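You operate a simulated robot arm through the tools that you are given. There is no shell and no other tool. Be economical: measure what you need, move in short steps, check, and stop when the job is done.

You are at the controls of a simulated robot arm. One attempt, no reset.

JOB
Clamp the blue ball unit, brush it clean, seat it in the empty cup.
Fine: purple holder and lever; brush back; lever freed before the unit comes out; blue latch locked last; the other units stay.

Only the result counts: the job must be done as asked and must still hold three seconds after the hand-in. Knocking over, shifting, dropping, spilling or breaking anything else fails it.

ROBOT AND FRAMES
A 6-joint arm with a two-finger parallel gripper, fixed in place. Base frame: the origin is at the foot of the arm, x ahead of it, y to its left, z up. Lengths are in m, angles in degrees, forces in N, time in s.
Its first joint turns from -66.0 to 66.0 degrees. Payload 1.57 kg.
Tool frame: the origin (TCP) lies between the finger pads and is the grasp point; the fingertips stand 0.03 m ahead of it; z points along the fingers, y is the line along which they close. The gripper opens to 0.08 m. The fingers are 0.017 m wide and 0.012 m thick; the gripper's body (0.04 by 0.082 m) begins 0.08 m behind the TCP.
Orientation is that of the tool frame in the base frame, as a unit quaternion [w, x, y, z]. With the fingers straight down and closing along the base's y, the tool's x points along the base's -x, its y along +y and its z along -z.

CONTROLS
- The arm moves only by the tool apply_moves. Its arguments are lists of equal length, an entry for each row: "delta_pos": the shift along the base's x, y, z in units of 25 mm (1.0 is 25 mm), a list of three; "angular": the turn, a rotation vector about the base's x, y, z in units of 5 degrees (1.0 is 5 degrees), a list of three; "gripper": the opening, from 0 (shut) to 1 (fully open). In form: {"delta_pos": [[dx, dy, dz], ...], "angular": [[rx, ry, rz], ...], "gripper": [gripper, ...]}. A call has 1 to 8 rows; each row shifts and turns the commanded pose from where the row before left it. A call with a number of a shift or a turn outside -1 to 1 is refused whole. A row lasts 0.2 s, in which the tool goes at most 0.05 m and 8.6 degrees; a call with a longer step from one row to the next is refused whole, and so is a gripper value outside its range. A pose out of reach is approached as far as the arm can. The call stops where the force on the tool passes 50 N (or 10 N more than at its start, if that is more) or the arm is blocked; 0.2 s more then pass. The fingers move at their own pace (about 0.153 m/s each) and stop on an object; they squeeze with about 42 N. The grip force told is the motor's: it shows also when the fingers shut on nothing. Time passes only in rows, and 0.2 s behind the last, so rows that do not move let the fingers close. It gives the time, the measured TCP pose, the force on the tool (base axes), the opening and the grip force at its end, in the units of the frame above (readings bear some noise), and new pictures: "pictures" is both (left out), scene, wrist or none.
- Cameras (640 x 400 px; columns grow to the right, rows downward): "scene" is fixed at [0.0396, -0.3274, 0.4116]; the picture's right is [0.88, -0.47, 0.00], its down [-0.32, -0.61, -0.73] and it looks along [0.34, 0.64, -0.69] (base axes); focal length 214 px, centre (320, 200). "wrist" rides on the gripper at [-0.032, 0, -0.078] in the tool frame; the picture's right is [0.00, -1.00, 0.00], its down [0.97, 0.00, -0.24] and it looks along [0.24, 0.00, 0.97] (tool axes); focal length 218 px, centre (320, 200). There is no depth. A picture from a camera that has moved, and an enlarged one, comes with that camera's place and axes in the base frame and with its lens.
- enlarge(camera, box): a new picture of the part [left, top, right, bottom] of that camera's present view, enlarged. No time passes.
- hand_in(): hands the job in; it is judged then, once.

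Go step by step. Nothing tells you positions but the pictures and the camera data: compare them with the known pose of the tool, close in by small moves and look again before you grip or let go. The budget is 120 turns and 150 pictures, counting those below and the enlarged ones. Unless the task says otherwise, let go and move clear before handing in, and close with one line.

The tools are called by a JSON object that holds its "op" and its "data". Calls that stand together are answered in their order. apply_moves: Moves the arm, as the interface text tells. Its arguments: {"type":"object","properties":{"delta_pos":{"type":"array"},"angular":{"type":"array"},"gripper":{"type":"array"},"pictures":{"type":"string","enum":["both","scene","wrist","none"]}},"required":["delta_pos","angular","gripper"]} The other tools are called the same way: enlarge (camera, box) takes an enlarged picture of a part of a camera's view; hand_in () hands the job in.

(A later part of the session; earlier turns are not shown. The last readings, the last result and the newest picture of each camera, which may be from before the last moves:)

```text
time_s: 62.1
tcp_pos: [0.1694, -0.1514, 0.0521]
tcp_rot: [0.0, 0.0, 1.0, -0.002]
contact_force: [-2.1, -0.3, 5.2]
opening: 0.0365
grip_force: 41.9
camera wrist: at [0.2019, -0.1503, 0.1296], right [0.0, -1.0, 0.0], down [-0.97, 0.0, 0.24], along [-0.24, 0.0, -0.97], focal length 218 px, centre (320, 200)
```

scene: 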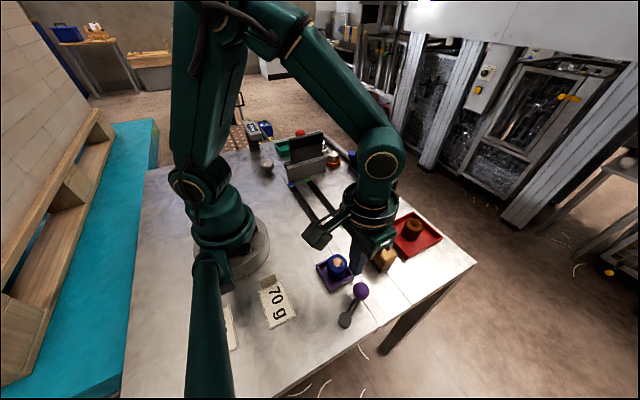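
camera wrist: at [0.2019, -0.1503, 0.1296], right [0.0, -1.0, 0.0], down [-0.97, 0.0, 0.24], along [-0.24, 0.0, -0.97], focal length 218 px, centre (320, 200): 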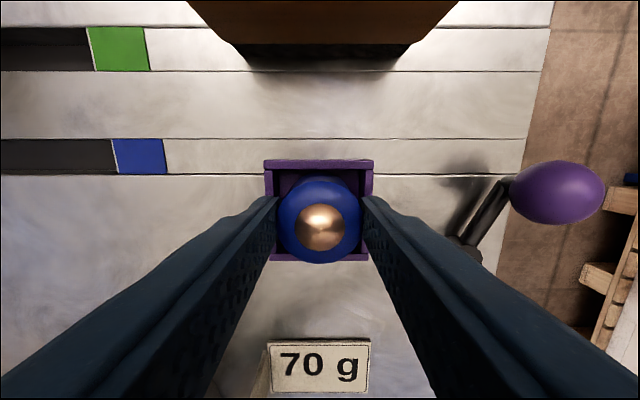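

Gripped. I lift it high and carry it left over the table.

{"op": "apply_moves", "data": {"delta_pos": [[0, 0, 0.6], [0, 0, 1], [0, 0, 1], [0, 0.5, 1], [0.2, 1, 1], [0.2, 1, 1], [0.2, 1, 0.5], [0.2, 1, 0]], "angular": [[0, 0, 0], [0, 0, 0], [0, 0, 0], [0, 0, 0], [0, 0, 0], [0, 0, 0], [0, 0, 0], [0, 0, 0]], "gripper": [0.35, 0.35, 0.35, 0.35, 0.35, 0.35, 0.35, 0.35], "pictures": "none"}}

{"op": "apply_moves", "data": {"delta_pos": [[0.2, 1, 0], [0.2, 1, 0], [0.2, 1, 0], [0.2, 1, 0], [0.2, 1, 0], [0.2, 1, 0], [0.2, 1, 0], [0.2, 1, 0]], "angular": [[0, 0, 0], [0, 0, 0], [0, 0, 0], [0, 0, 0], [0, 0, 0], [0, 0, 0], [0, 0, 0], [0, 0, 0]], "gripper": [0.35, 0.35, 0.35, 0.35, 0.35, 0.35, 0.35, 0.35], "pictures": "none"}}

{"op": "apply_moves", "data": {"delta_pos": [[0.2, 0.8, 0], [0.2, 0.8, 0], [0.2, 0.8, 0], [0.2, 0.8, 0]], "angular": [[0, 0, 0], [0, 0, 0], [0, 0, 0], [0, 0, 0]], "gripper": [0.35, 0.35, 0.35, 0.35], "pictures": "both"}}

```text
time_s: 63.9
tcp_pos: [0.1904, -0.0391, 0.203]
tcp_rot: [0.0, 0.0, 1.0, 0.0]
contact_force: [-0.4, 0.2, -1.7]
opening: 0.037
grip_force: 42.2
```

```text
time_s: 65.7
tcp_pos: [0.2275, 0.1633, 0.2063]
tcp_rot: [-0.001, 0.0, 1.0, -0.002]
contact_force: [-0.9, -0.1, -2.1]
opening: 0.0366
grip_force: 41.4
```

```text
time_s: 66.7
tcp_pos: [0.247, 0.2408, 0.206]
tcp_rot: [0.0, 0.0, 1.0, -0.001]
contact_force: [1.1, -0.3, -1.0]
opening: 0.0369
grip_force: 41.6
camera wrist: at [0.2803, 0.241, 0.2832], right [0.0, -1.0, 0.0], down [-0.97, 0.0, 0.24], along [-0.24, 0.0, -0.97], focal length 218 px, centre (320, 200)
```

scene: 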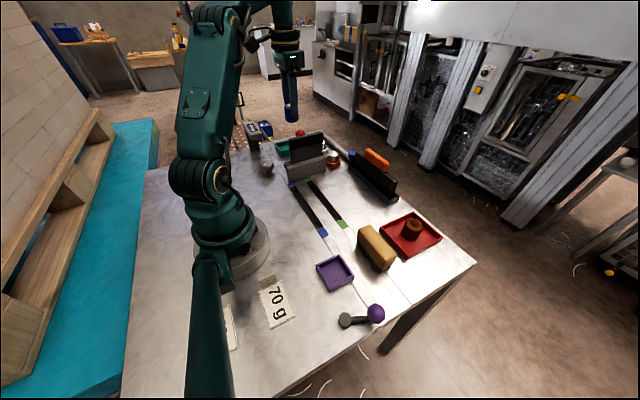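
wrist: 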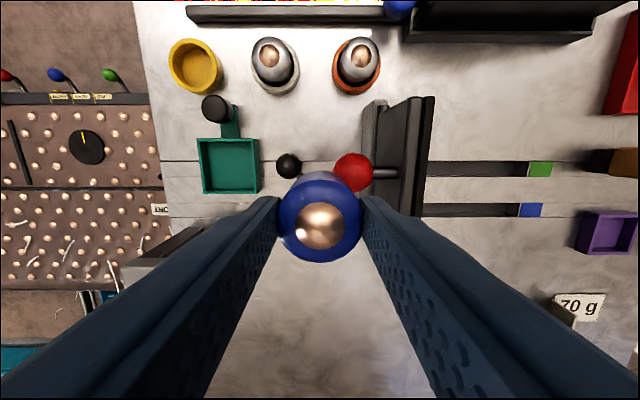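

Yellow cup ≈(0.363,0.373). I extend outward while descending a little to see how far the arm reaches.

{"op": "apply_moves", "data": {"delta_pos": [[0.5, 0.6, -0.35], [0.5, 0.6, -0.35], [0.5, 0.6, -0.35], [0.5, 0.6, -0.35], [0.5, 0.6, -0.35], [0.5, 0.6, -0.35], [0.5, 0.6, -0.35], [0.5, 0.6, -0.35]], "angular": [[0, 0, 0], [0, 0, 0], [0, 0, 0], [0, 0, 0], [0, 0, 0], [0, 0, 0], [0, 0, 0], [0, 0, 0]], "gripper": [0.35, 0.35, 0.35, 0.35, 0.35, 0.35, 0.35, 0.35], "pictures": "both"}}

```text
time_s: 68.5
tcp_pos: [0.2861, 0.2806, 0.1298]
tcp_rot: [0.0, 0.0, 1.0, -0.002]
contact_force: [0.8, 0.2, -1.4]
opening: 0.0366
grip_force: 42.4
out of reach, approached as far as the arm can: row 2, 3, 4, 5, 6, 7, 8
camera wrist: at [0.3178, 0.2808, 0.2073], right [0.0, -1.0, 0.0], down [-0.97, 0.0, 0.24], along [-0.24, 0.0, -0.97], focal length 218 px, centre (320, 200)
```

scene: 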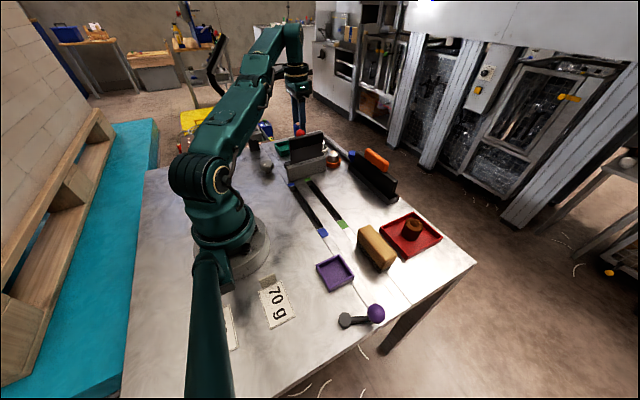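
wrist: 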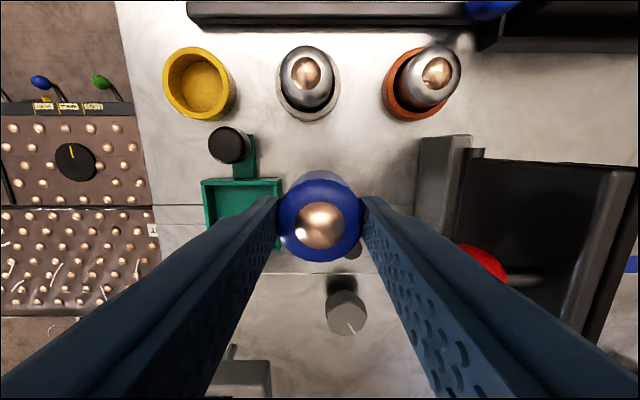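

Tool-down reach ends at r≈0.40, but the cup is at r≈0.52, so the tool must tilt outward. First, still holding the unit high, I test how much tilt gets me there: yaw 45°, then tilt.

{"op": "apply_moves", "data": {"delta_pos": [[-0.1, -0.1, 0.5], [-0.1, -0.1, 0.5], [-0.1, -0.1, 0.5], [-0.1, -0.1, 0.4], [-0.1, -0.1, 0.4], [-0.1, -0.1, 0.4], [-0.1, -0.1, 0], [-0.1, -0.1, 0]], "angular": [[0, 0, 1], [0, 0, 1], [0, 0, 1], [0, 0, 1], [0, 0, 1], [0, 0, 1], [0, 0, 1], [0, 0, 1]], "gripper": [0.35, 0.35, 0.35, 0.35, 0.35, 0.35, 0.35, 0.35], "pictures": "none"}}

{"op": "apply_moves", "data": {"delta_pos": [[0.2, 0.2, 0], [0.3, 0.3, 0], [0.3, 0.3, 0], [0.3, 0.3, 0], [0.3, 0.3, 0], [0.3, 0.3, 0], [0.3, 0.3, 0], [0.3, 0.3, 0]], "angular": [[0, 0, 1], [0.7, -0.7, 0], [0.7, -0.7, 0], [0.7, -0.7, 0], [0.7, -0.7, 0], [0.7, -0.7, 0], [0.7, -0.7, 0], [0.7, -0.7, 0]], "gripper": [0.35, 0.35, 0.35, 0.35, 0.35, 0.35, 0.35, 0.35], "pictures": "none"}}

```text
time_s: 70.3
tcp_pos: [0.2596, 0.2567, 0.1968]
tcp_rot: [0.001, -0.343, 0.939, 0.0]
contact_force: [-0.3, 0.5, -1.9]
opening: 0.0368
grip_force: 42.3
out of reach, approached as far as the arm can: row 4
```

```text
time_s: 72.1
tcp_pos: [0.233, 0.2323, 0.3953]
tcp_rot: [0.271, -0.366, 0.883, 0.11]
contact_force: [0.3, 0.1, -1.5]
opening: 0.0369
grip_force: 42.0
out of reach, approached as far as the arm can: row 2, 3, 4, 5, 6, 7, 8
```

The arm drifted up while tilted 34°. I lower back in place and then extend to probe the tilted reach.

{"op": "apply_moves", "data": {"delta_pos": [[0, 0, -1], [0, 0, -1], [0, 0, -1], [0, 0, -1], [0, 0, -1], [0, 0, -1], [0, 0, -1], [0, 0, -0.5]], "angular": [[0, 0, 0], [0, 0, 0], [0, 0, 0], [0, 0, 0], [0, 0, 0], [0, 0, 0], [0, 0, 0], [0, 0, 0]], "gripper": [0.35, 0.35, 0.35, 0.35, 0.35, 0.35, 0.35, 0.35], "pictures": "none"}}

{"op": "apply_moves", "data": {"delta_pos": [[0.35, 0.35, 0], [0.35, 0.35, 0], [0.35, 0.35, 0], [0.35, 0.35, 0], [0.35, 0.35, 0], [0.35, 0.35, 0], [0.35, 0.35, 0], [0.35, 0.35, 0]], "angular": [[0, 0, 0], [0, 0, 0], [0, 0, 0], [0, 0, 0], [0, 0, 0], [0, 0, 0], [0, 0, 0], [0, 0, 0]], "gripper": [0.35, 0.35, 0.35, 0.35, 0.35, 0.35, 0.35, 0.35], "pictures": "scene"}}

```text
time_s: 73.9
tcp_pos: [0.2324, 0.237, 0.2222]
tcp_rot: [0.276, -0.364, 0.882, 0.113]
contact_force: [-0.1, 0.1, -1.0]
opening: 0.0366
grip_force: 42.2
out of reach, approached as far as the arm can: row 1, 2
```

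```text
time_s: 75.7
tcp_pos: [0.3054, 0.305, 0.2237]
tcp_rot: [0.275, -0.365, 0.883, 0.112]
contact_force: [-0.1, 0.2, -2.5]
opening: 0.0368
grip_force: 41.7
```

scene: 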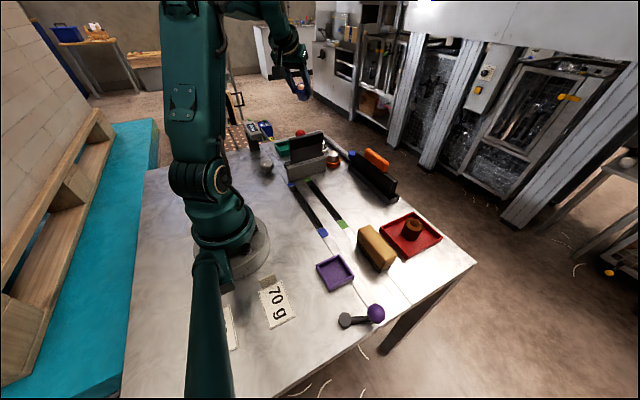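

With 34° of tilt r=0.43 is fine. I continue to above the cup.

{"op": "apply_moves", "data": {"delta_pos": [[0.4, 0.45, -0.5], [0.4, 0.45, -0.5], [0.4, 0.45, -0.5], [0.4, 0.45, -0.5], [0.4, 0.45, -0.5], [0.3, 0.45, -0.5]], "angular": [[0, 0, 0], [0, 0, 0], [0, 0, 0], [0, 0, 0], [0, 0, 0], [0, 0, 0]], "gripper": [0.35, 0.35, 0.35, 0.35, 0.35, 0.35], "pictures": "wrist"}}

```text
time_s: 77.1
tcp_pos: [0.3634, 0.3707, 0.1453]
tcp_rot: [0.276, -0.365, 0.882, 0.113]
contact_force: [0.5, -0.1, -2.2]
opening: 0.0365
grip_force: 42.1
camera wrist: at [0.3511, 0.3588, 0.2271], right [0.71, -0.71, 0.0], down [-0.66, -0.66, -0.35], along [0.25, 0.25, -0.94], focal length 218 px, centre (320, 200)
```

wrist: 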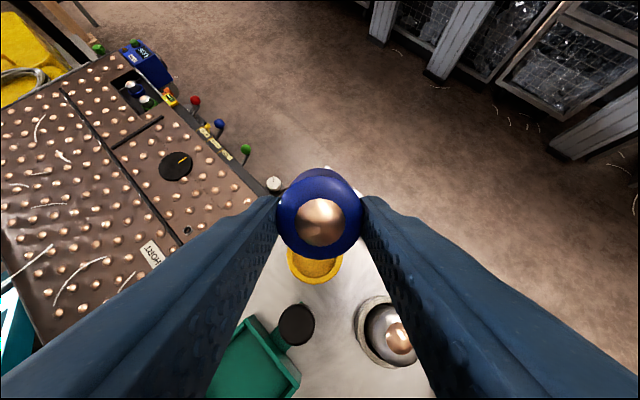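

Reached above the cup with a 34° tilt. A quick reach check lower down, well above the cup rim.

{"op": "apply_moves", "data": {"delta_pos": [[0, 0, -0.6], [0, 0, -0.6], [0, 0, -0.3]], "angular": [[0, 0, 0], [0, 0, 0], [0, 0, 0]], "gripper": [0.35, 0.35, 0.35], "pictures": "none"}}

```text
time_s: 77.9
tcp_pos: [0.3627, 0.3715, 0.1099]
tcp_rot: [0.276, -0.365, 0.882, 0.113]
contact_force: [0.4, 0.0, -1.1]
opening: 0.0365
grip_force: 42.1
```

Reach is good with this tilt. I now go back, untilt, set the unit upright on free table space at (0.325,0.057), and regrip it at the same 34° tilt so it will be upright in the cup.

{"op": "apply_moves", "data": {"delta_pos": [[0, 0, 0.8], [-0.4, -0.45, 0.5], [-0.4, -0.45, 0.5], [-0.4, -0.45, 0.5], [-0.4, -0.45, 0.5], [-0.4, -0.45, 0.5], [-0.4, -0.45, 0.5], [-0.4, -0.4, 0.3]], "angular": [[0, 0, 0], [0, 0, 0], [0, 0, 0], [0, 0, 0], [0, 0, 0], [0, 0, 0], [0, 0, 0], [0, 0, 0]], "gripper": [0.35, 0.35, 0.35, 0.35, 0.35, 0.35, 0.35, 0.35], "pictures": "none"}}

{"op": "apply_moves", "data": {"delta_pos": [[-0.35, -0.35, 0], [-0.35, -0.35, 0], [-0.35, -0.35, 0], [-0.35, -0.35, 0], [-0.35, -0.35, 0], [-0.35, -0.35, 0], [-0.2, -0.2, 0]], "angular": [[-0.7, 0.7, 0], [-0.7, 0.7, 0], [-0.7, 0.7, 0], [-0.7, 0.7, 0], [-0.7, 0.7, 0], [-0.7, 0.7, 0], [-0.7, 0.7, 0]], "gripper": [0.35, 0.35, 0.35, 0.35, 0.35, 0.35, 0.35], "pictures": "none"}}

```text
time_s: 79.7
tcp_pos: [0.2922, 0.2939, 0.2126]
tcp_rot: [0.275, -0.365, 0.882, 0.112]
contact_force: [-0.9, 0.5, -1.4]
opening: 0.0368
grip_force: 41.7
```

```text
time_s: 81.3
tcp_pos: [0.2366, 0.2364, 0.2128]
tcp_rot: [-0.001, -0.382, 0.924, -0.003]
contact_force: [-0.8, -0.1, -1.8]
opening: 0.0369
grip_force: 41.8
```

{"op": "apply_moves", "data": {"delta_pos": [[0, 0, 0.9], [0.5, -1, 0.1], [0.5, -1, 0], [0.5, -1, 0], [0.5, -1, 0], [0.5, -1, 0], [0.5, -1, 0], [0.5, -1, 0]], "angular": [[0, 0, -0.875], [0, 0, -0.875], [0, 0, -0.875], [0, 0, -0.875], [0, 0, -0.875], [0, 0, -0.875], [0, 0, -0.875], [0, 0, -0.875]], "gripper": [0.35, 0.35, 0.35, 0.35, 0.35, 0.35, 0.35, 0.35], "pictures": "none"}}

{"op": "apply_moves", "data": {"delta_pos": [[0, -0.1, -1], [0, 0, -1], [0, 0, -1], [0, 0, -1], [0, 0, -1], [0, 0, -1]], "angular": [[0, 0, 0], [0, 0, 0], [0, 0, 0], [0, 0, 0], [0, 0, 0], [0, 0, 0]], "gripper": [0.35, 0.35, 0.35, 0.35, 0.35, 0.35], "pictures": "wrist"}}

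```text
time_s: 83.1
tcp_pos: [0.3219, 0.0631, 0.2369]
tcp_rot: [0.0, -0.086, 0.996, -0.001]
contact_force: [-0.5, -0.1, -2.0]
opening: 0.0368
grip_force: 41.8
```

```text
time_s: 84.5
tcp_pos: [0.3227, 0.0588, 0.0913]
tcp_rot: [0.0, -0.087, 0.996, -0.001]
contact_force: [-0.5, -0.1, -1.4]
opening: 0.0369
grip_force: 41.9
camera wrist: at [0.3548, 0.0647, 0.1675], right [0.17, -0.98, 0.0], down [-0.96, -0.17, 0.24], along [-0.24, -0.04, -0.97], focal length 218 px, centre (320, 200)
```

wrist: 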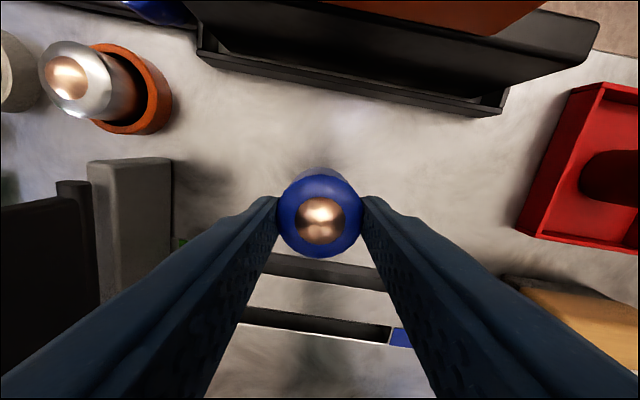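

The spot is free. I lower the unit to the table.

{"op": "apply_moves", "data": {"delta_pos": [[0, 0, -0.8], [0, 0, -0.7], [0, 0, -0.08], [0, 0, -0.08], [0, 0, -0.04]], "angular": [[0, 0, 0], [0, 0, 0], [0, 0, 0], [0, 0, 0], [0, 0, 0]], "gripper": [0.35, 0.35, 0.35, 0.35, 0.35], "pictures": "none"}}

```text
time_s: 85.7
tcp_pos: [0.322, 0.0593, 0.0453]
tcp_rot: [0.002, -0.087, 0.996, -0.001]
contact_force: [-5.2, 2.0, 29.7]
opening: 0.0368
grip_force: 41.9
```

It stands on the table. I release, rise, and tilt the tool 34° outward.

{"op": "apply_moves", "data": {"delta_pos": [[0, 0, 0.05], [0, 0, 0], [0, 0, 0], [0, 0, 1], [0, 0, 1], [0, 0, 1], [0, 0, 1]], "angular": [[0, 0, 0], [0, 0, 0], [0, 0, 0], [0, 0, 0], [0, 0, 0], [0, 0, 0], [0, 0, 0]], "gripper": [0.35, 0.8, 0.8, 0.8, 0.8, 0.8, 0.8], "pictures": "none"}}

{"op": "apply_moves", "data": {"delta_pos": [[0, 0, 0], [0, 0, 0], [0, 0, 0], [0, 0, 0], [0, 0, 0], [0, 0, 0], [0, 0, 0]], "angular": [[0.175, -0.975, 0], [0.175, -0.975, 0], [0.175, -0.975, 0], [0.175, -0.975, 0], [0.175, -0.975, 0], [0.175, -0.975, 0], [0.175, -0.975, 0]], "gripper": [0.8, 0.8, 0.8, 0.8, 0.8, 0.8, 0.8], "pictures": "both"}}

```text
time_s: 87.3
tcp_pos: [0.3202, 0.0606, 0.1476]
tcp_rot: [0.0, -0.087, 0.996, -0.001]
contact_force: [0.1, 0.5, 0.2]
opening: 0.0641
grip_force: 0.1
```

```text
time_s: 88.9
tcp_pos: [0.3221, 0.0595, 0.1472]
tcp_rot: [0.297, -0.083, 0.951, 0.026]
contact_force: [-0.1, 0.3, 0.4]
opening: 0.0641
grip_force: 0.1
camera wrist: at [0.3051, 0.0568, 0.2282], right [0.17, -0.98, 0.0], down [-0.92, -0.16, -0.36], along [0.35, 0.06, -0.93], focal length 218 px, centre (320, 200)
```

scene: 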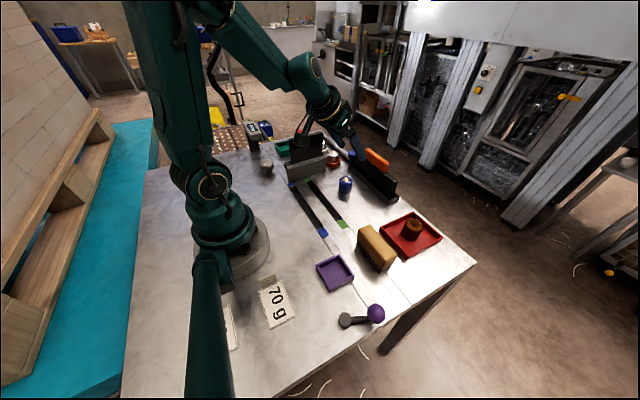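
wrist: 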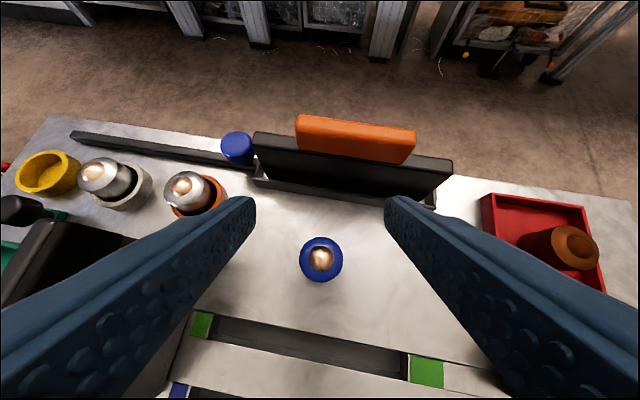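

The unit is straight ahead at (0.323,0.059). I shift 12 mm inward so the pad ends meet its axis, descend to z≈0.056 and grip.

{"op": "apply_moves", "data": {"delta_pos": [[-0.44, -0.08, 0], [0, 0, -1], [0, 0, -1], [0, 0, -1], [0, 0, -0.63], [0, 0, 0], [0, 0, 0], [0, 0, 0]], "angular": [[0, 0, 0], [0, 0, 0], [0, 0, 0], [0, 0, 0], [0, 0, 0], [0, 0, 0], [0, 0, 0], [0, 0, 0]], "gripper": [0.8, 0.8, 0.8, 0.8, 0.8, 0.35, 0.35, 0.35], "pictures": "wrist"}}

{"op": "enlarge", "data": {"camera": "scene", "box": [300, 140, 390, 220]}}

```text
time_s: 90.7
tcp_pos: [0.3122, 0.0567, 0.138]
tcp_rot: [0.297, -0.083, 0.951, 0.027]
contact_force: [-0.1, 1.3, 0.1]
opening: 0.0283
grip_force: 0.1
out of reach, approached as far as the arm can: row 2, 3, 4, 5
camera wrist: at [0.2946, 0.0537, 0.2198], right [0.17, -0.98, 0.0], down [-0.92, -0.16, -0.35], along [0.35, 0.06, -0.93], focal length 218 px, centre (320, 200)
```

wrist: 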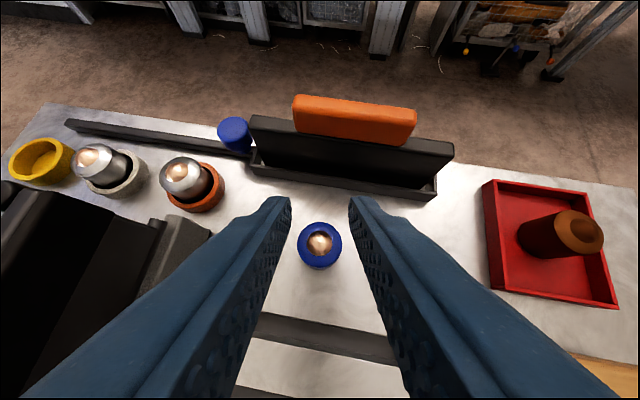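

```text
5.00 times, centred on (345, 180) of scene
camera zoom: at [0.0396, -0.3274, 0.4116], right [0.88, -0.47, 0.0], down [-0.32, -0.61, -0.73], along [0.34, 0.64, -0.69], focal length 1072 px, centre (195, 300)
```

zoom: 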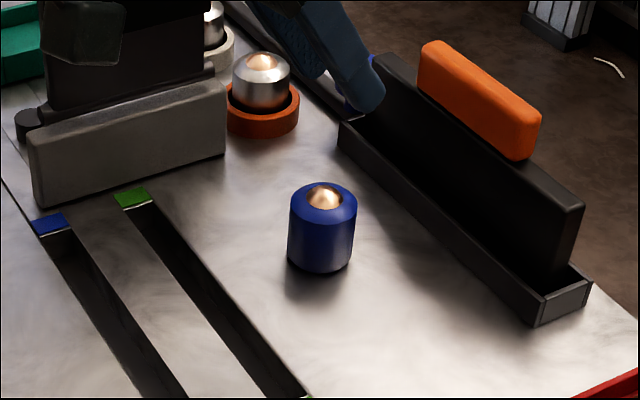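

The arm can't go low with this tilt at such a small radius. I'll move the unit further out (r≈0.38) using a vertical grip, then regrip tilted there.

{"op": "apply_moves", "data": {"delta_pos": [[0.06, 0.015, 0.1], [0.06, 0.015, 0.1], [0.06, 0.015, 0], [0.06, 0.015, 0], [0.06, 0.015, 0], [0.06, 0.015, 0], [0.06, 0.015, 0]], "angular": [[-0.175, 0.975, 0], [-0.175, 0.975, 0], [-0.175, 0.975, 0], [-0.175, 0.975, 0], [-0.175, 0.975, 0], [-0.175, 0.975, 0], [-0.175, 0.975, 0]], "gripper": [0.8, 0.8, 0.8, 0.8, 0.8, 0.8, 0.8], "pictures": "none"}}

{"op": "apply_moves", "data": {"delta_pos": [[0, 0, -1], [0, 0, -1], [0, 0, -1], [0, 0, -0.8], [0, 0, 0], [0, 0, 0], [0, 0, 0]], "angular": [[0, 0, 0], [0, 0, 0], [0, 0, 0], [0, 0, 0], [0, 0, 0], [0, 0, 0], [0, 0, 0]], "gripper": [0.8, 0.8, 0.8, 0.8, 0.35, 0.35, 0.35], "pictures": "wrist"}}

```text
time_s: 92.3
tcp_pos: [0.3205, 0.0585, 0.145]
tcp_rot: [-0.001, -0.086, 0.996, -0.001]
contact_force: [-0.2, -0.5, 0.0]
opening: 0.0638
grip_force: 0.1
```

```text
time_s: 93.9
tcp_pos: [0.3211, 0.0596, 0.0496]
tcp_rot: [0.0, -0.087, 0.996, -0.001]
contact_force: [-0.5, -0.6, 4.8]
opening: 0.0366
grip_force: 41.9
camera wrist: at [0.3541, 0.0656, 0.1271], right [0.17, -0.98, 0.0], down [-0.96, -0.17, 0.24], along [-0.24, -0.04, -0.97], focal length 218 px, centre (320, 200)
```

wrist: 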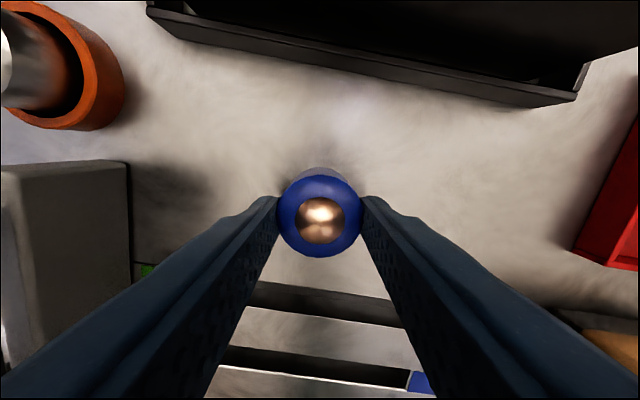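

Gripped. I carry it at low height to (0.367,0.10) and set it down.

{"op": "apply_moves", "data": {"delta_pos": [[0, 0, 1], [0.45, 0.4, 0], [0.45, 0.4, 0], [0.45, 0.4, 0], [0.45, 0.4, 0], [0, 0, -0.8]], "angular": [[0, 0, 0], [0, 0, 0.25], [0, 0, 0.25], [0, 0, 0.25], [0, 0, 0.25], [0, 0, 0]], "gripper": [0.35, 0.35, 0.35, 0.35, 0.35, 0.35], "pictures": "wrist"}}

```text
time_s: 95.3
tcp_pos: [0.3645, 0.1009, 0.0551]
tcp_rot: [0.0, -0.131, 0.991, 0.0]
contact_force: [0.3, -0.2, -0.4]
opening: 0.0368
grip_force: 42.0
camera wrist: at [0.3967, 0.1092, 0.1325], right [0.26, -0.97, 0.0], down [-0.94, -0.25, 0.24], along [-0.23, -0.06, -0.97], focal length 218 px, centre (320, 200)
```

wrist: 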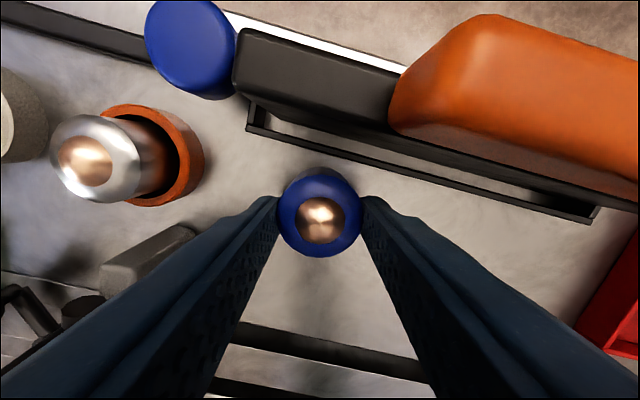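

{"op": "apply_moves", "data": {"delta_pos": [[0, 0, -0.15], [0, 0, -0.08], [0, 0, -0.06], [0, 0, 0.02], [0, 0, 0], [0, 0, 0]], "angular": [[0, 0, 0], [0, 0, 0], [0, 0, 0], [0, 0, 0], [0, 0, 0], [0, 0, 0]], "gripper": [0.35, 0.35, 0.35, 0.35, 0.35, 0.35], "pictures": "none"}}

```text
time_s: 96.7
tcp_pos: [0.3667, 0.0995, 0.047]
tcp_rot: [0.0, -0.13, 0.991, -0.001]
contact_force: [-1.1, -3.7, 19.6]
opening: 0.0366
grip_force: 42.0
```

Down on the table. Release, rise and tilt outward here.

{"op": "apply_moves", "data": {"delta_pos": [[0, 0, 0.03], [0, 0, 0], [0, 0, 0], [0, 0, 1], [0, 0, 1], [0, 0, 1], [0, 0, 0.5]], "angular": [[0, 0, 0], [0, 0, 0], [0, 0, 0], [0, 0, 0], [0, 0, 0], [0, 0, 0], [0, 0, 0]], "gripper": [0.35, 0.75, 0.75, 0.75, 0.75, 0.75, 0.75], "pictures": "none"}}

{"op": "apply_moves", "data": {"delta_pos": [[-0.067, -0.02, 0], [-0.067, -0.02, 0], [-0.067, -0.02, 0], [-0.067, -0.02, 0], [-0.067, -0.02, 0], [-0.067, -0.02, 0], [-0.067, -0.02, 0]], "angular": [[0.26, -0.955, 0], [0.26, -0.955, 0], [0.26, -0.955, 0], [0.26, -0.955, 0], [0.26, -0.955, 0], [0.26, -0.955, 0], [0.26, -0.955, 0]], "gripper": [0.75, 0.75, 0.75, 0.75, 0.75, 0.75, 0.75], "pictures": "none"}}

{"op": "apply_moves", "data": {"delta_pos": [[0, 0, -0.8], [0, 0, -0.8], [0, 0, -0.2]], "angular": [[0, 0, 0], [0, 0, 0], [0, 0, 0]], "gripper": [0.75, 0.75, 0.75], "pictures": "wrist"}}

```text
time_s: 98.3
tcp_pos: [0.3657, 0.1005, 0.134]
tcp_rot: [0.0, -0.13, 0.991, 0.0]
contact_force: [-0.3, 0.3, -0.1]
opening: 0.0598
grip_force: 0.1
```

```text
time_s: 99.9
tcp_pos: [0.3539, 0.0964, 0.135]
tcp_rot: [0.296, -0.125, 0.946, 0.04]
contact_force: [1.1, -0.5, 0.7]
opening: 0.06
grip_force: 0.0
```

```text
time_s: 100.7
tcp_pos: [0.363, 0.0923, 0.124]
tcp_rot: [0.295, -0.123, 0.947, 0.039]
contact_force: [-0.1, 0.5, -0.6]
opening: 0.0601
grip_force: 0.2
out of reach, approached as far as the arm can: row 1, 2
camera wrist: at [0.3455, 0.0879, 0.2052], right [0.26, -0.97, 0.0], down [-0.9, -0.24, -0.35], along [0.34, 0.09, -0.94], focal length 218 px, centre (320, 200)
```

wrist: 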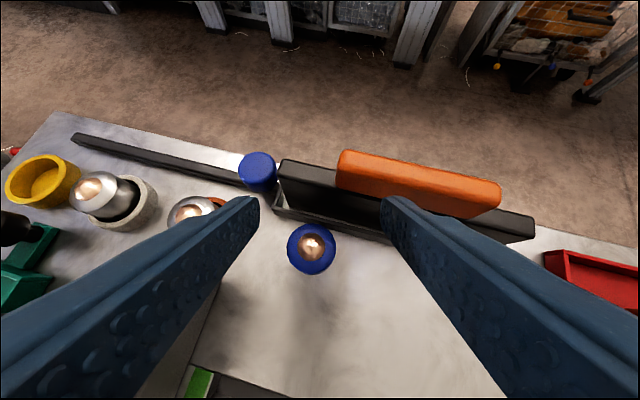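

Low grips are limited with 34° here too. I try about 20° of tilt at this spot instead.

{"op": "apply_moves", "data": {"delta_pos": [[-0.13, 0.22, 0.1], [0, 0, 0], [0, 0, 0], [0, 0, -0.6], [0, 0, -0.6], [0, 0, -0.6], [0, 0, -0.4]], "angular": [[-0.26, 0.955, 0], [-0.26, 0.955, 0], [-0.26, 0.955, 0], [0, 0, 0], [0, 0, 0], [0, 0, 0], [0, 0, 0]], "gripper": [0.75, 0.75, 0.75, 0.75, 0.75, 0.75, 0.75], "pictures": "none"}}

```text
time_s: 102.3
tcp_pos: [0.3593, 0.098, 0.0696]
tcp_rot: [0.17, -0.128, 0.977, 0.023]
contact_force: [-0.4, 0.7, 0.3]
opening: 0.0603
grip_force: 0.0
```

20° works. I lower the last bit and grip.

{"op": "apply_moves", "data": {"delta_pos": [[0, 0, -0.3], [0, 0, -0.3], [0, 0, 0], [0, 0, 0], [0, 0, 0]], "angular": [[0, 0, 0], [0, 0, 0], [0, 0, 0], [0, 0, 0], [0, 0, 0]], "gripper": [0.75, 0.75, 0.35, 0.35, 0.35], "pictures": "wrist"}}

{"op": "enlarge", "data": {"camera": "scene", "box": [300, 120, 400, 220]}}

```text
time_s: 103.5
tcp_pos: [0.3585, 0.0981, 0.0548]
tcp_rot: [0.171, -0.128, 0.977, 0.023]
contact_force: [0.7, -0.2, -0.3]
opening: 0.0369
grip_force: 41.8
camera wrist: at [0.3634, 0.0995, 0.1382], right [0.26, -0.97, 0.0], down [-0.96, -0.26, -0.1], along [0.1, 0.03, -0.99], focal length 218 px, centre (320, 200)
```

wrist: 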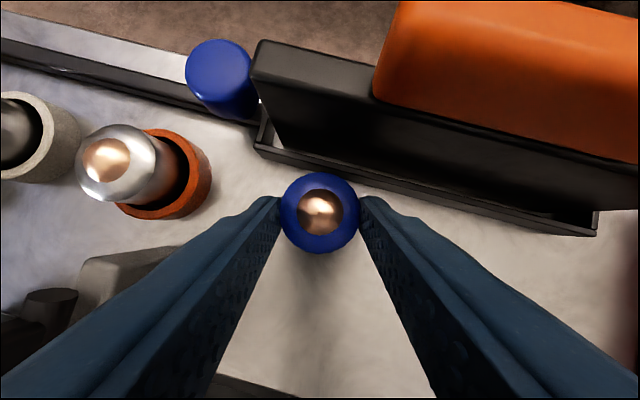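

```text
4.00 times, centred on (350, 170) of scene
camera zoom: at [0.0396, -0.3274, 0.4116], right [0.88, -0.47, 0.0], down [-0.32, -0.61, -0.73], along [0.34, 0.64, -0.69], focal length 858 px, centre (200, 320)
```

zoom: 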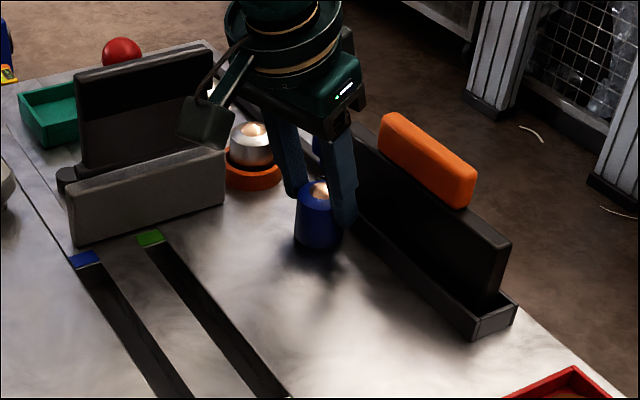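

Solid grip with the unit upright at 20° tool tilt. I rise to z≈0.2 and swing round to the cup's azimuth (45.7°).

{"op": "apply_moves", "data": {"delta_pos": [[0, 0, 1], [0, 0, 1], [0, 0, 1], [0, 0, 1], [0, 0, 1], [0, 0, 0.9]], "angular": [[0, 0, 0], [0, 0, 0], [0, 0, 0], [0, 0, 0], [0, 0, 0], [0, 0, 0]], "gripper": [0.35, 0.35, 0.35, 0.35, 0.35, 0.35], "pictures": "none"}}

{"op": "apply_moves", "data": {"delta_pos": [[-0.24, 0.96, 0], [-0.28, 0.95, 0], [-0.31, 0.956, 0], [-0.344, 0.964, 0], [-0.41, 0.944, 0], [-0.48, 0.924, 0], [-0.516, 0.928, 0], [-0.584, 0.9, 0]], "angular": [[0, 0, 0.76], [0, 0, 0.76], [0, 0, 0.76], [0, 0, 0.76], [0, 0, 0.76], [0, 0, 0.76], [0, 0, 0.76], [0, 0, 0.76]], "gripper": [0.35, 0.35, 0.35, 0.35, 0.35, 0.35, 0.35, 0.35], "pictures": "none"}}

```text
time_s: 104.9
tcp_pos: [0.3602, 0.0972, 0.2018]
tcp_rot: [0.171, -0.128, 0.977, 0.022]
contact_force: [0.5, 0.0, -1.7]
opening: 0.037
grip_force: 41.9
```

```text
time_s: 106.7
tcp_pos: [0.2806, 0.2879, 0.2011]
tcp_rot: [0.158, -0.381, 0.909, 0.066]
contact_force: [-0.3, -1.1, -1.2]
opening: 0.0364
grip_force: 41.8
```

Now extend toward the cup while descending to z≈0.13.

{"op": "apply_moves", "data": {"delta_pos": [[0.44, 0.45, -0.4], [0.44, 0.45, -0.4], [0.44, 0.45, -0.4], [0.44, 0.45, -0.4], [0.44, 0.45, -0.4], [0.44, 0.45, -0.4], [0.44, 0.45, -0.4]], "angular": [[0, 0, 0], [0, 0, 0], [0, 0, 0], [0, 0, 0], [0, 0, 0], [0, 0, 0], [0, 0, 0]], "gripper": [0.35, 0.35, 0.35, 0.35, 0.35, 0.35, 0.35], "pictures": "wrist"}}

```text
time_s: 108.3
tcp_pos: [0.336, 0.3375, 0.1273]
tcp_rot: [0.159, -0.38, 0.909, 0.066]
contact_force: [0.2, -0.5, -2.5]
opening: 0.0363
grip_force: 41.6
out of reach, approached as far as the arm can: row 5, 6, 7
camera wrist: at [0.3394, 0.3416, 0.2106], right [0.71, -0.7, 0.0], down [-0.7, -0.71, -0.1], along [0.07, 0.07, -0.99], focal length 218 px, centre (320, 200)
```

wrist: 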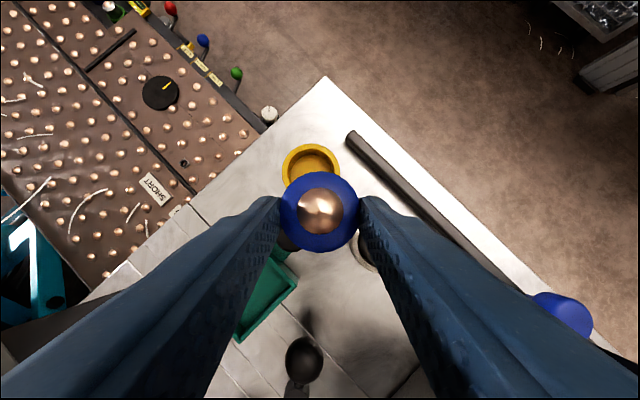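

At 20° the reach ends 36 mm short, so I add about 10° of tilt; the cup has enough clearance for the small unit lean.

{"op": "apply_moves", "data": {"delta_pos": [[0, 0, 0], [0, 0, 0], [0.2, 0.25, 0], [0.22, 0.25, 0], [0.22, 0.25, 0], [0.22, 0.25, 0]], "angular": [[0.71, -0.69, 0], [0.71, -0.69, 0], [0, 0, 0], [0, 0, 0], [0, 0, 0], [0, 0, 0]], "gripper": [0.35, 0.35, 0.35, 0.35, 0.35, 0.35], "pictures": "none"}}

```text
time_s: 109.7
tcp_pos: [0.3548, 0.3653, 0.1304]
tcp_rot: [0.236, -0.373, 0.892, 0.098]
contact_force: [-0.3, -0.5, -1.8]
opening: 0.0366
grip_force: 42.4
```

Reachable now. I take a look to fine-align the unit's base over the cup.

{"op": "enlarge", "data": {"camera": "wrist", "box": [200, 60, 440, 260]}}

{"op": "enlarge", "data": {"camera": "scene", "box": [250, 90, 350, 170]}}

```text
2.00 times, centred on (320, 160) of wrist
camera zoom: at [0.3486, 0.358, 0.2131], right [0.71, -0.7, 0.0], down [-0.68, -0.68, -0.27], along [0.19, 0.19, -0.96], focal length 436 px, centre (320, 280)
```

zoom: 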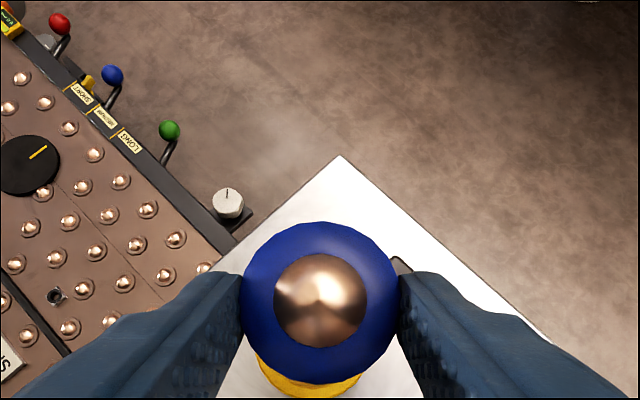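

```text
5.00 times, centred on (300, 130) of scene
camera zoom: at [0.0396, -0.3274, 0.4116], right [0.88, -0.47, 0.0], down [-0.32, -0.61, -0.73], along [0.34, 0.64, -0.69], focal length 1072 px, centre (420, 550)
```

zoom: 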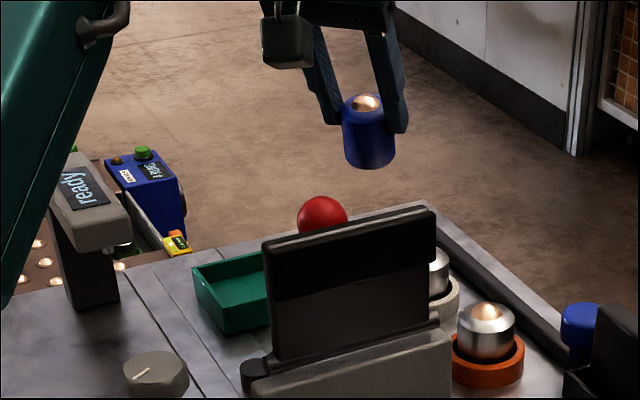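

The cup is hidden behind the unit; I pull back 50 mm for a clean view of the cup.

{"op": "apply_moves", "data": {"delta_pos": [[-0.7, -0.7, 0], [-0.7, -0.7, 0]], "angular": [[0, 0, 0], [0, 0, 0]], "gripper": [0.35, 0.35], "pictures": "none"}}

{"op": "enlarge", "data": {"camera": "wrist", "box": [220, 80, 420, 205]}}

```text
time_s: 110.3
tcp_pos: [0.3196, 0.3301, 0.1285]
tcp_rot: [0.236, -0.372, 0.892, 0.1]
contact_force: [-0.1, 0.7, -1.9]
opening: 0.0366
grip_force: 41.8
```

```text
3.20 times, centred on (320, 142) of wrist
camera zoom: at [0.3134, 0.3223, 0.2113], right [0.71, -0.7, 0.0], down [-0.68, -0.68, -0.27], along [0.19, 0.19, -0.96], focal length 698 px, centre (320, 384)
```

zoom: 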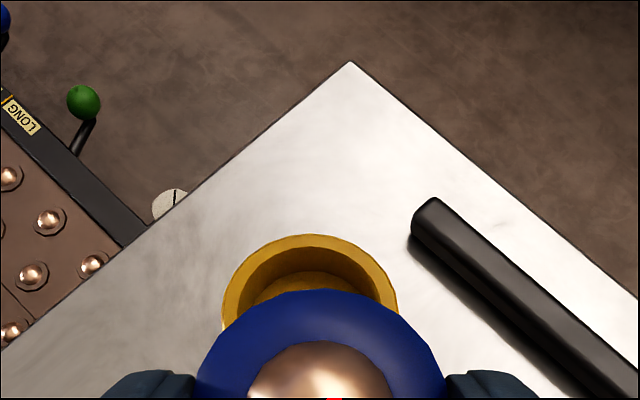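

Cup centre ≈(0.363,0.377), rim ~21 mm high, inner Ø ~45 mm. I move the unit's base over it and descend to z≈0.09 to check.

{"op": "apply_moves", "data": {"delta_pos": [[0.43, 0.48, 0], [0.43, 0.48, 0], [0.42, 0.47, 0], [0, 0, -0.5], [0, 0, -0.5], [0, 0, -0.4]], "angular": [[0, 0, 0], [0, 0, 0], [0, 0, 0], [0, 0, 0], [0, 0, 0], [0, 0, 0]], "gripper": [0.35, 0.35, 0.35, 0.35, 0.35, 0.35], "pictures": "wrist"}}

```text
time_s: 111.7
tcp_pos: [0.3538, 0.3663, 0.0916]
tcp_rot: [0.236, -0.373, 0.892, 0.099]
contact_force: [0.2, 0.2, -1.1]
opening: 0.0366
grip_force: 42.3
camera wrist: at [0.348, 0.3585, 0.176], right [0.71, -0.7, 0.0], down [-0.68, -0.68, -0.27], along [0.19, 0.19, -0.96], focal length 218 px, centre (320, 200)
```

wrist: 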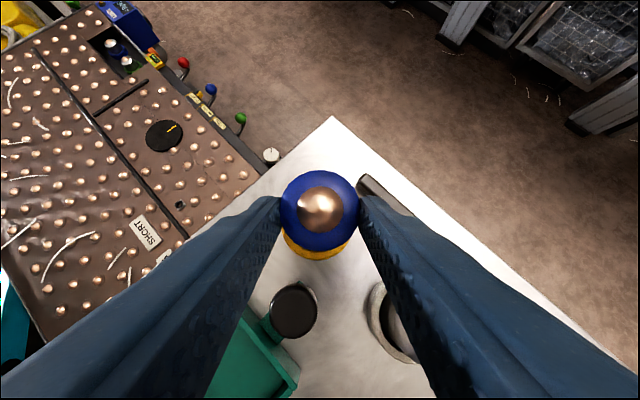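

{"op": "enlarge", "data": {"camera": "wrist", "box": [260, 160, 380, 280]}}

```text
3.33 times, centred on (320, 220) of wrist
camera zoom: at [0.348, 0.3585, 0.176], right [0.71, -0.7, 0.0], down [-0.68, -0.68, -0.27], along [0.19, 0.19, -0.96], focal length 728 px, centre (320, 133)
```

zoom: 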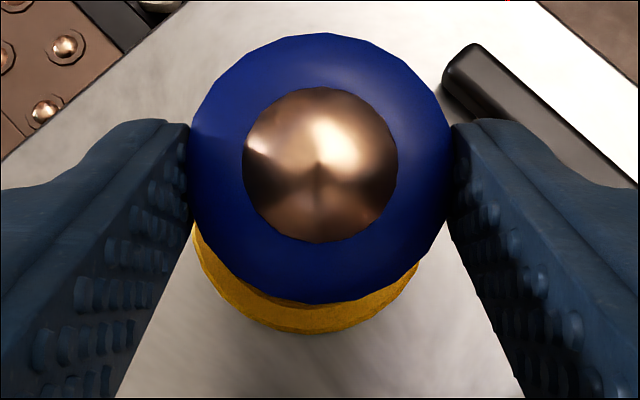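

Alignment is within ~1.5 mm; I correct sideways and lower slowly into the cup.

{"op": "apply_moves", "data": {"delta_pos": [[-0.045, 0.045, -0.3], [0, 0, -0.2], [0, 0, -0.16], [0, 0, -0.16]], "angular": [[0, 0, 0], [0, 0, 0], [0, 0, 0], [0, 0, 0]], "gripper": [0.35, 0.35, 0.35, 0.35], "pictures": "none"}}

{"op": "enlarge", "data": {"camera": "wrist", "box": [260, 160, 380, 280]}}

```text
time_s: 112.7
tcp_pos: [0.3521, 0.3678, 0.0724]
tcp_rot: [0.237, -0.372, 0.892, 0.099]
contact_force: [0.8, -0.1, -2.3]
opening: 0.0367
grip_force: 42.2
```

```text
3.33 times, centred on (320, 220) of wrist
camera zoom: at [0.3449, 0.36, 0.1554], right [0.71, -0.7, 0.0], down [-0.68, -0.68, -0.27], along [0.19, 0.19, -0.96], focal length 728 px, centre (320, 133)
```

zoom: 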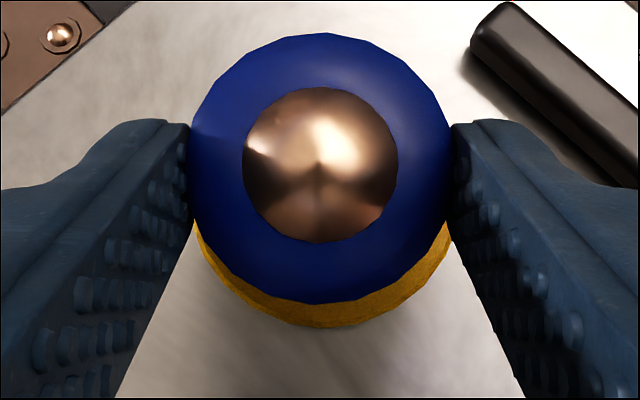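

Centred and entering the cup without contact. Continue down slowly.

{"op": "apply_moves", "data": {"delta_pos": [[0, 0, -0.16], [0, 0, -0.12], [0, 0, -0.1]], "angular": [[0, 0, 0], [0, 0, 0], [0, 0, 0]], "gripper": [0.35, 0.35, 0.35], "pictures": "none"}}

```text
time_s: 113.5
tcp_pos: [0.3524, 0.368, 0.0631]
tcp_rot: [0.235, -0.372, 0.892, 0.098]
contact_force: [0.3, 0.0, -3.3]
opening: 0.0364
grip_force: 41.8
```

{"op": "apply_moves", "data": {"delta_pos": [[0, 0, -0.06], [0, 0, -0.06], [0, 0, -0.05]], "angular": [[0, 0, 0], [0, 0, 0], [0, 0, 0]], "gripper": [0.35, 0.35, 0.35], "pictures": "none"}}

{"op": "enlarge", "data": {"camera": "wrist", "box": [240, 160, 400, 280]}}

```text
time_s: 114.3
tcp_pos: [0.3525, 0.3667, 0.0603]
tcp_rot: [0.236, -0.372, 0.892, 0.099]
contact_force: [-0.7, 0.5, -1.7]
opening: 0.0366
grip_force: 42.2
```

```text
3.33 times, centred on (320, 220) of wrist
camera zoom: at [0.3452, 0.3607, 0.1428], right [0.71, -0.7, 0.0], down [-0.68, -0.68, -0.27], along [0.19, 0.19, -0.96], focal length 728 px, centre (320, 133)
```

zoom: 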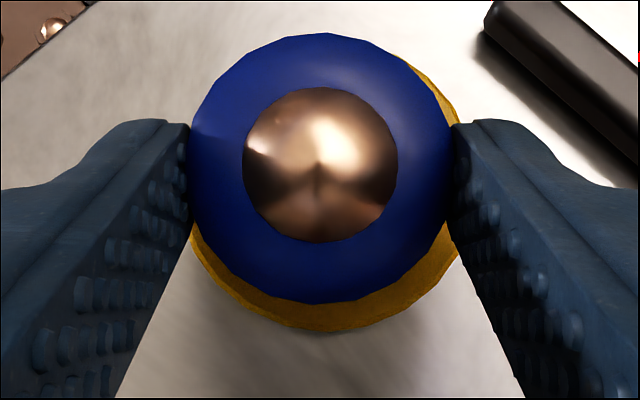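

{"op": "apply_moves", "data": {"delta_pos": [[0, 0, -0.05], [0, 0, -0.05], [0, 0, -0.04]], "angular": [[0, 0, 0], [0, 0, 0], [0, 0, 0]], "gripper": [0.35, 0.35, 0.35], "pictures": "none"}}

```text
time_s: 115.1
tcp_pos: [0.3526, 0.3695, 0.0553]
tcp_rot: [0.237, -0.372, 0.892, 0.098]
contact_force: [0.5, 0.1, -1.8]
opening: 0.0367
grip_force: 42.1
```

{"op": "apply_moves", "data": {"delta_pos": [[0, 0, -0.04], [0, 0, -0.03]], "angular": [[0, 0, 0], [0, 0, 0]], "gripper": [0.35, 0.35], "pictures": "wrist"}}

```text
time_s: 115.7
tcp_pos: [0.3521, 0.368, 0.0555]
tcp_rot: [0.238, -0.372, 0.892, 0.1]
contact_force: [-1.4, -2.4, 6.1]
opening: 0.0367
grip_force: 42.1
camera wrist: at [0.3457, 0.3608, 0.1383], right [0.71, -0.7, 0.0], down [-0.68, -0.68, -0.27], along [0.19, 0.2, -0.96], focal length 218 px, centre (320, 200)
```

wrist: 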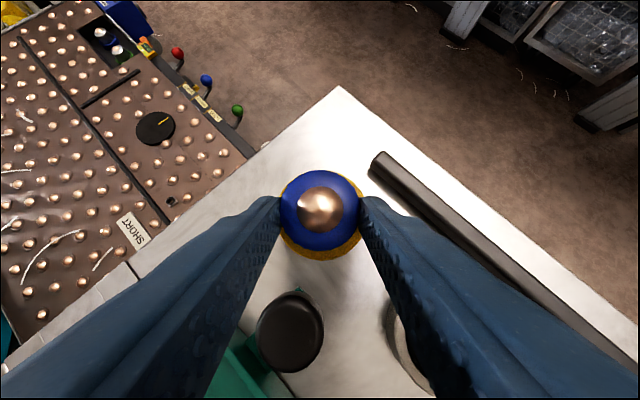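

Light contact on the cup floor. I release and rise straight up, then look.

{"op": "apply_moves", "data": {"delta_pos": [[0, 0, 0], [0, 0, 0], [0, 0, 0], [0, 0, 0.6], [0, 0, 1], [0, 0, 1], [-0.5, -0.5, 0.3], [-0.5, -0.5, 0]], "angular": [[0, 0, 0], [0, 0, 0], [0, 0, 0], [0, 0, 0], [0, 0, 0], [0, 0, 0], [0, 0, 0], [0, 0, 0]], "gripper": [0.62, 0.62, 0.62, 0.62, 0.62, 0.62, 0.62, 0.62], "pictures": "wrist"}}

{"op": "enlarge", "data": {"camera": "wrist", "box": [240, 100, 480, 250]}}

```text
time_s: 117.5
tcp_pos: [0.328, 0.3425, 0.1263]
tcp_rot: [0.236, -0.373, 0.892, 0.099]
contact_force: [0.5, -0.3, 0.0]
opening: 0.0496
grip_force: 0.1
camera wrist: at [0.3209, 0.3347, 0.21], right [0.71, -0.7, 0.0], down [-0.68, -0.68, -0.27], along [0.19, 0.19, -0.96], focal length 218 px, centre (320, 200)
```

wrist: 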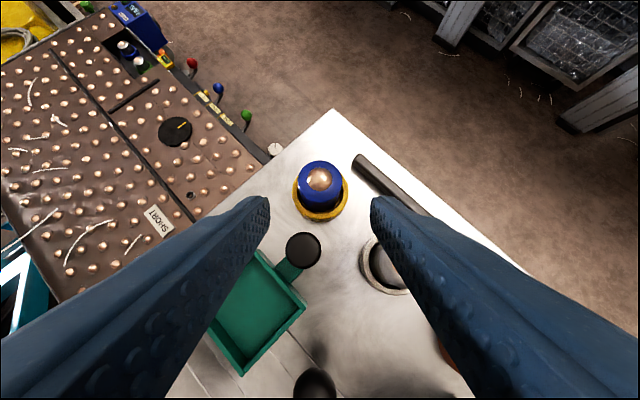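

```text
2.67 times, centred on (360, 175) of wrist
camera zoom: at [0.3209, 0.3347, 0.21], right [0.71, -0.7, 0.0], down [-0.68, -0.68, -0.27], along [0.19, 0.19, -0.96], focal length 582 px, centre (213, 267)
```

zoom: 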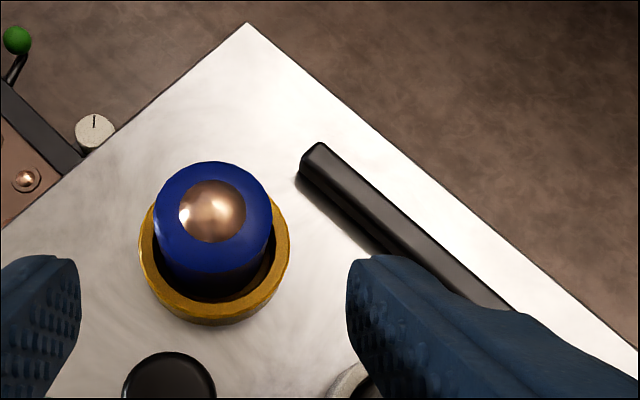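

The blue unit stands upright in the yellow cup. Now the latch: I close the fingers, rise, and swing round to look closely at the blue knob.

{"op": "apply_moves", "data": {"delta_pos": [[-0.3, -0.3, 1], [-0.3, -0.3, 1], [0, -0.5, 0.6], [0.3, -1, 0.2], [0.3, -1, 0], [0.3, -1, 0], [0.3, -1, 0], [0.3, -1, 0]], "angular": [[0, 0, 0], [0, 0, 0], [0, 0, -0.8], [0, 0, -0.8], [0, 0, -0.8], [0, 0, -0.8], [0, 0, -0.8], [0, 0, -0.9]], "gripper": [0.62, 0.62, 0.62, 0.62, 0, 0, 0, 0], "pictures": "none"}}

{"op": "apply_moves", "data": {"delta_pos": [[0.3, -0.9, 0], [0.3, -0.8, 0]], "angular": [[0, 0, 0], [0, 0, 0]], "gripper": [0, 0], "pictures": "wrist"}}

{"op": "enlarge", "data": {"camera": "scene", "box": [300, 120, 400, 190]}}

```text
time_s: 119.3
tcp_pos: [0.3494, 0.1915, 0.1964]
tcp_rot: [0.251, -0.174, 0.951, 0.046]
contact_force: [0.4, 1.1, 0.3]
opening: 0.0
grip_force: 21.0
```

```text
time_s: 119.9
tcp_pos: [0.3635, 0.1477, 0.1955]
tcp_rot: [0.251, -0.174, 0.951, 0.046]
contact_force: [-0.1, 0.0, 0.2]
opening: 0.0
grip_force: 21.4
camera wrist: at [0.3541, 0.1438, 0.2789], right [0.36, -0.93, 0.0], down [-0.9, -0.34, -0.27], along [0.25, 0.1, -0.96], focal length 218 px, centre (320, 200)
```

wrist: 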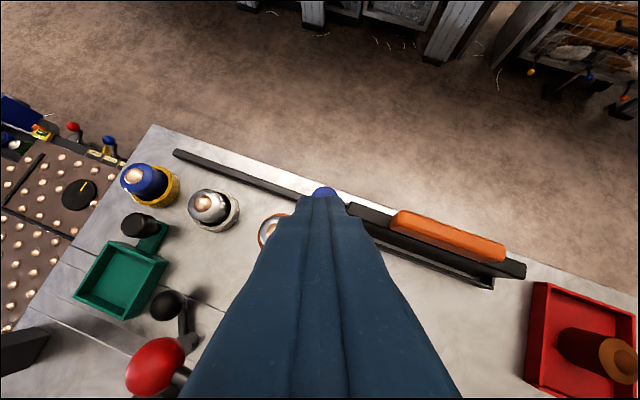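

```text
5.71 times, centred on (350, 155) of scene
camera zoom: at [0.0396, -0.3274, 0.4116], right [0.88, -0.47, 0.0], down [-0.32, -0.61, -0.73], along [0.34, 0.64, -0.69], focal length 1226 px, centre (149, 457)
```

zoom: 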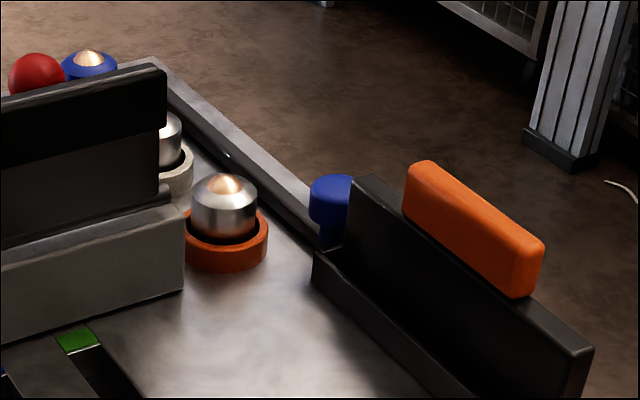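

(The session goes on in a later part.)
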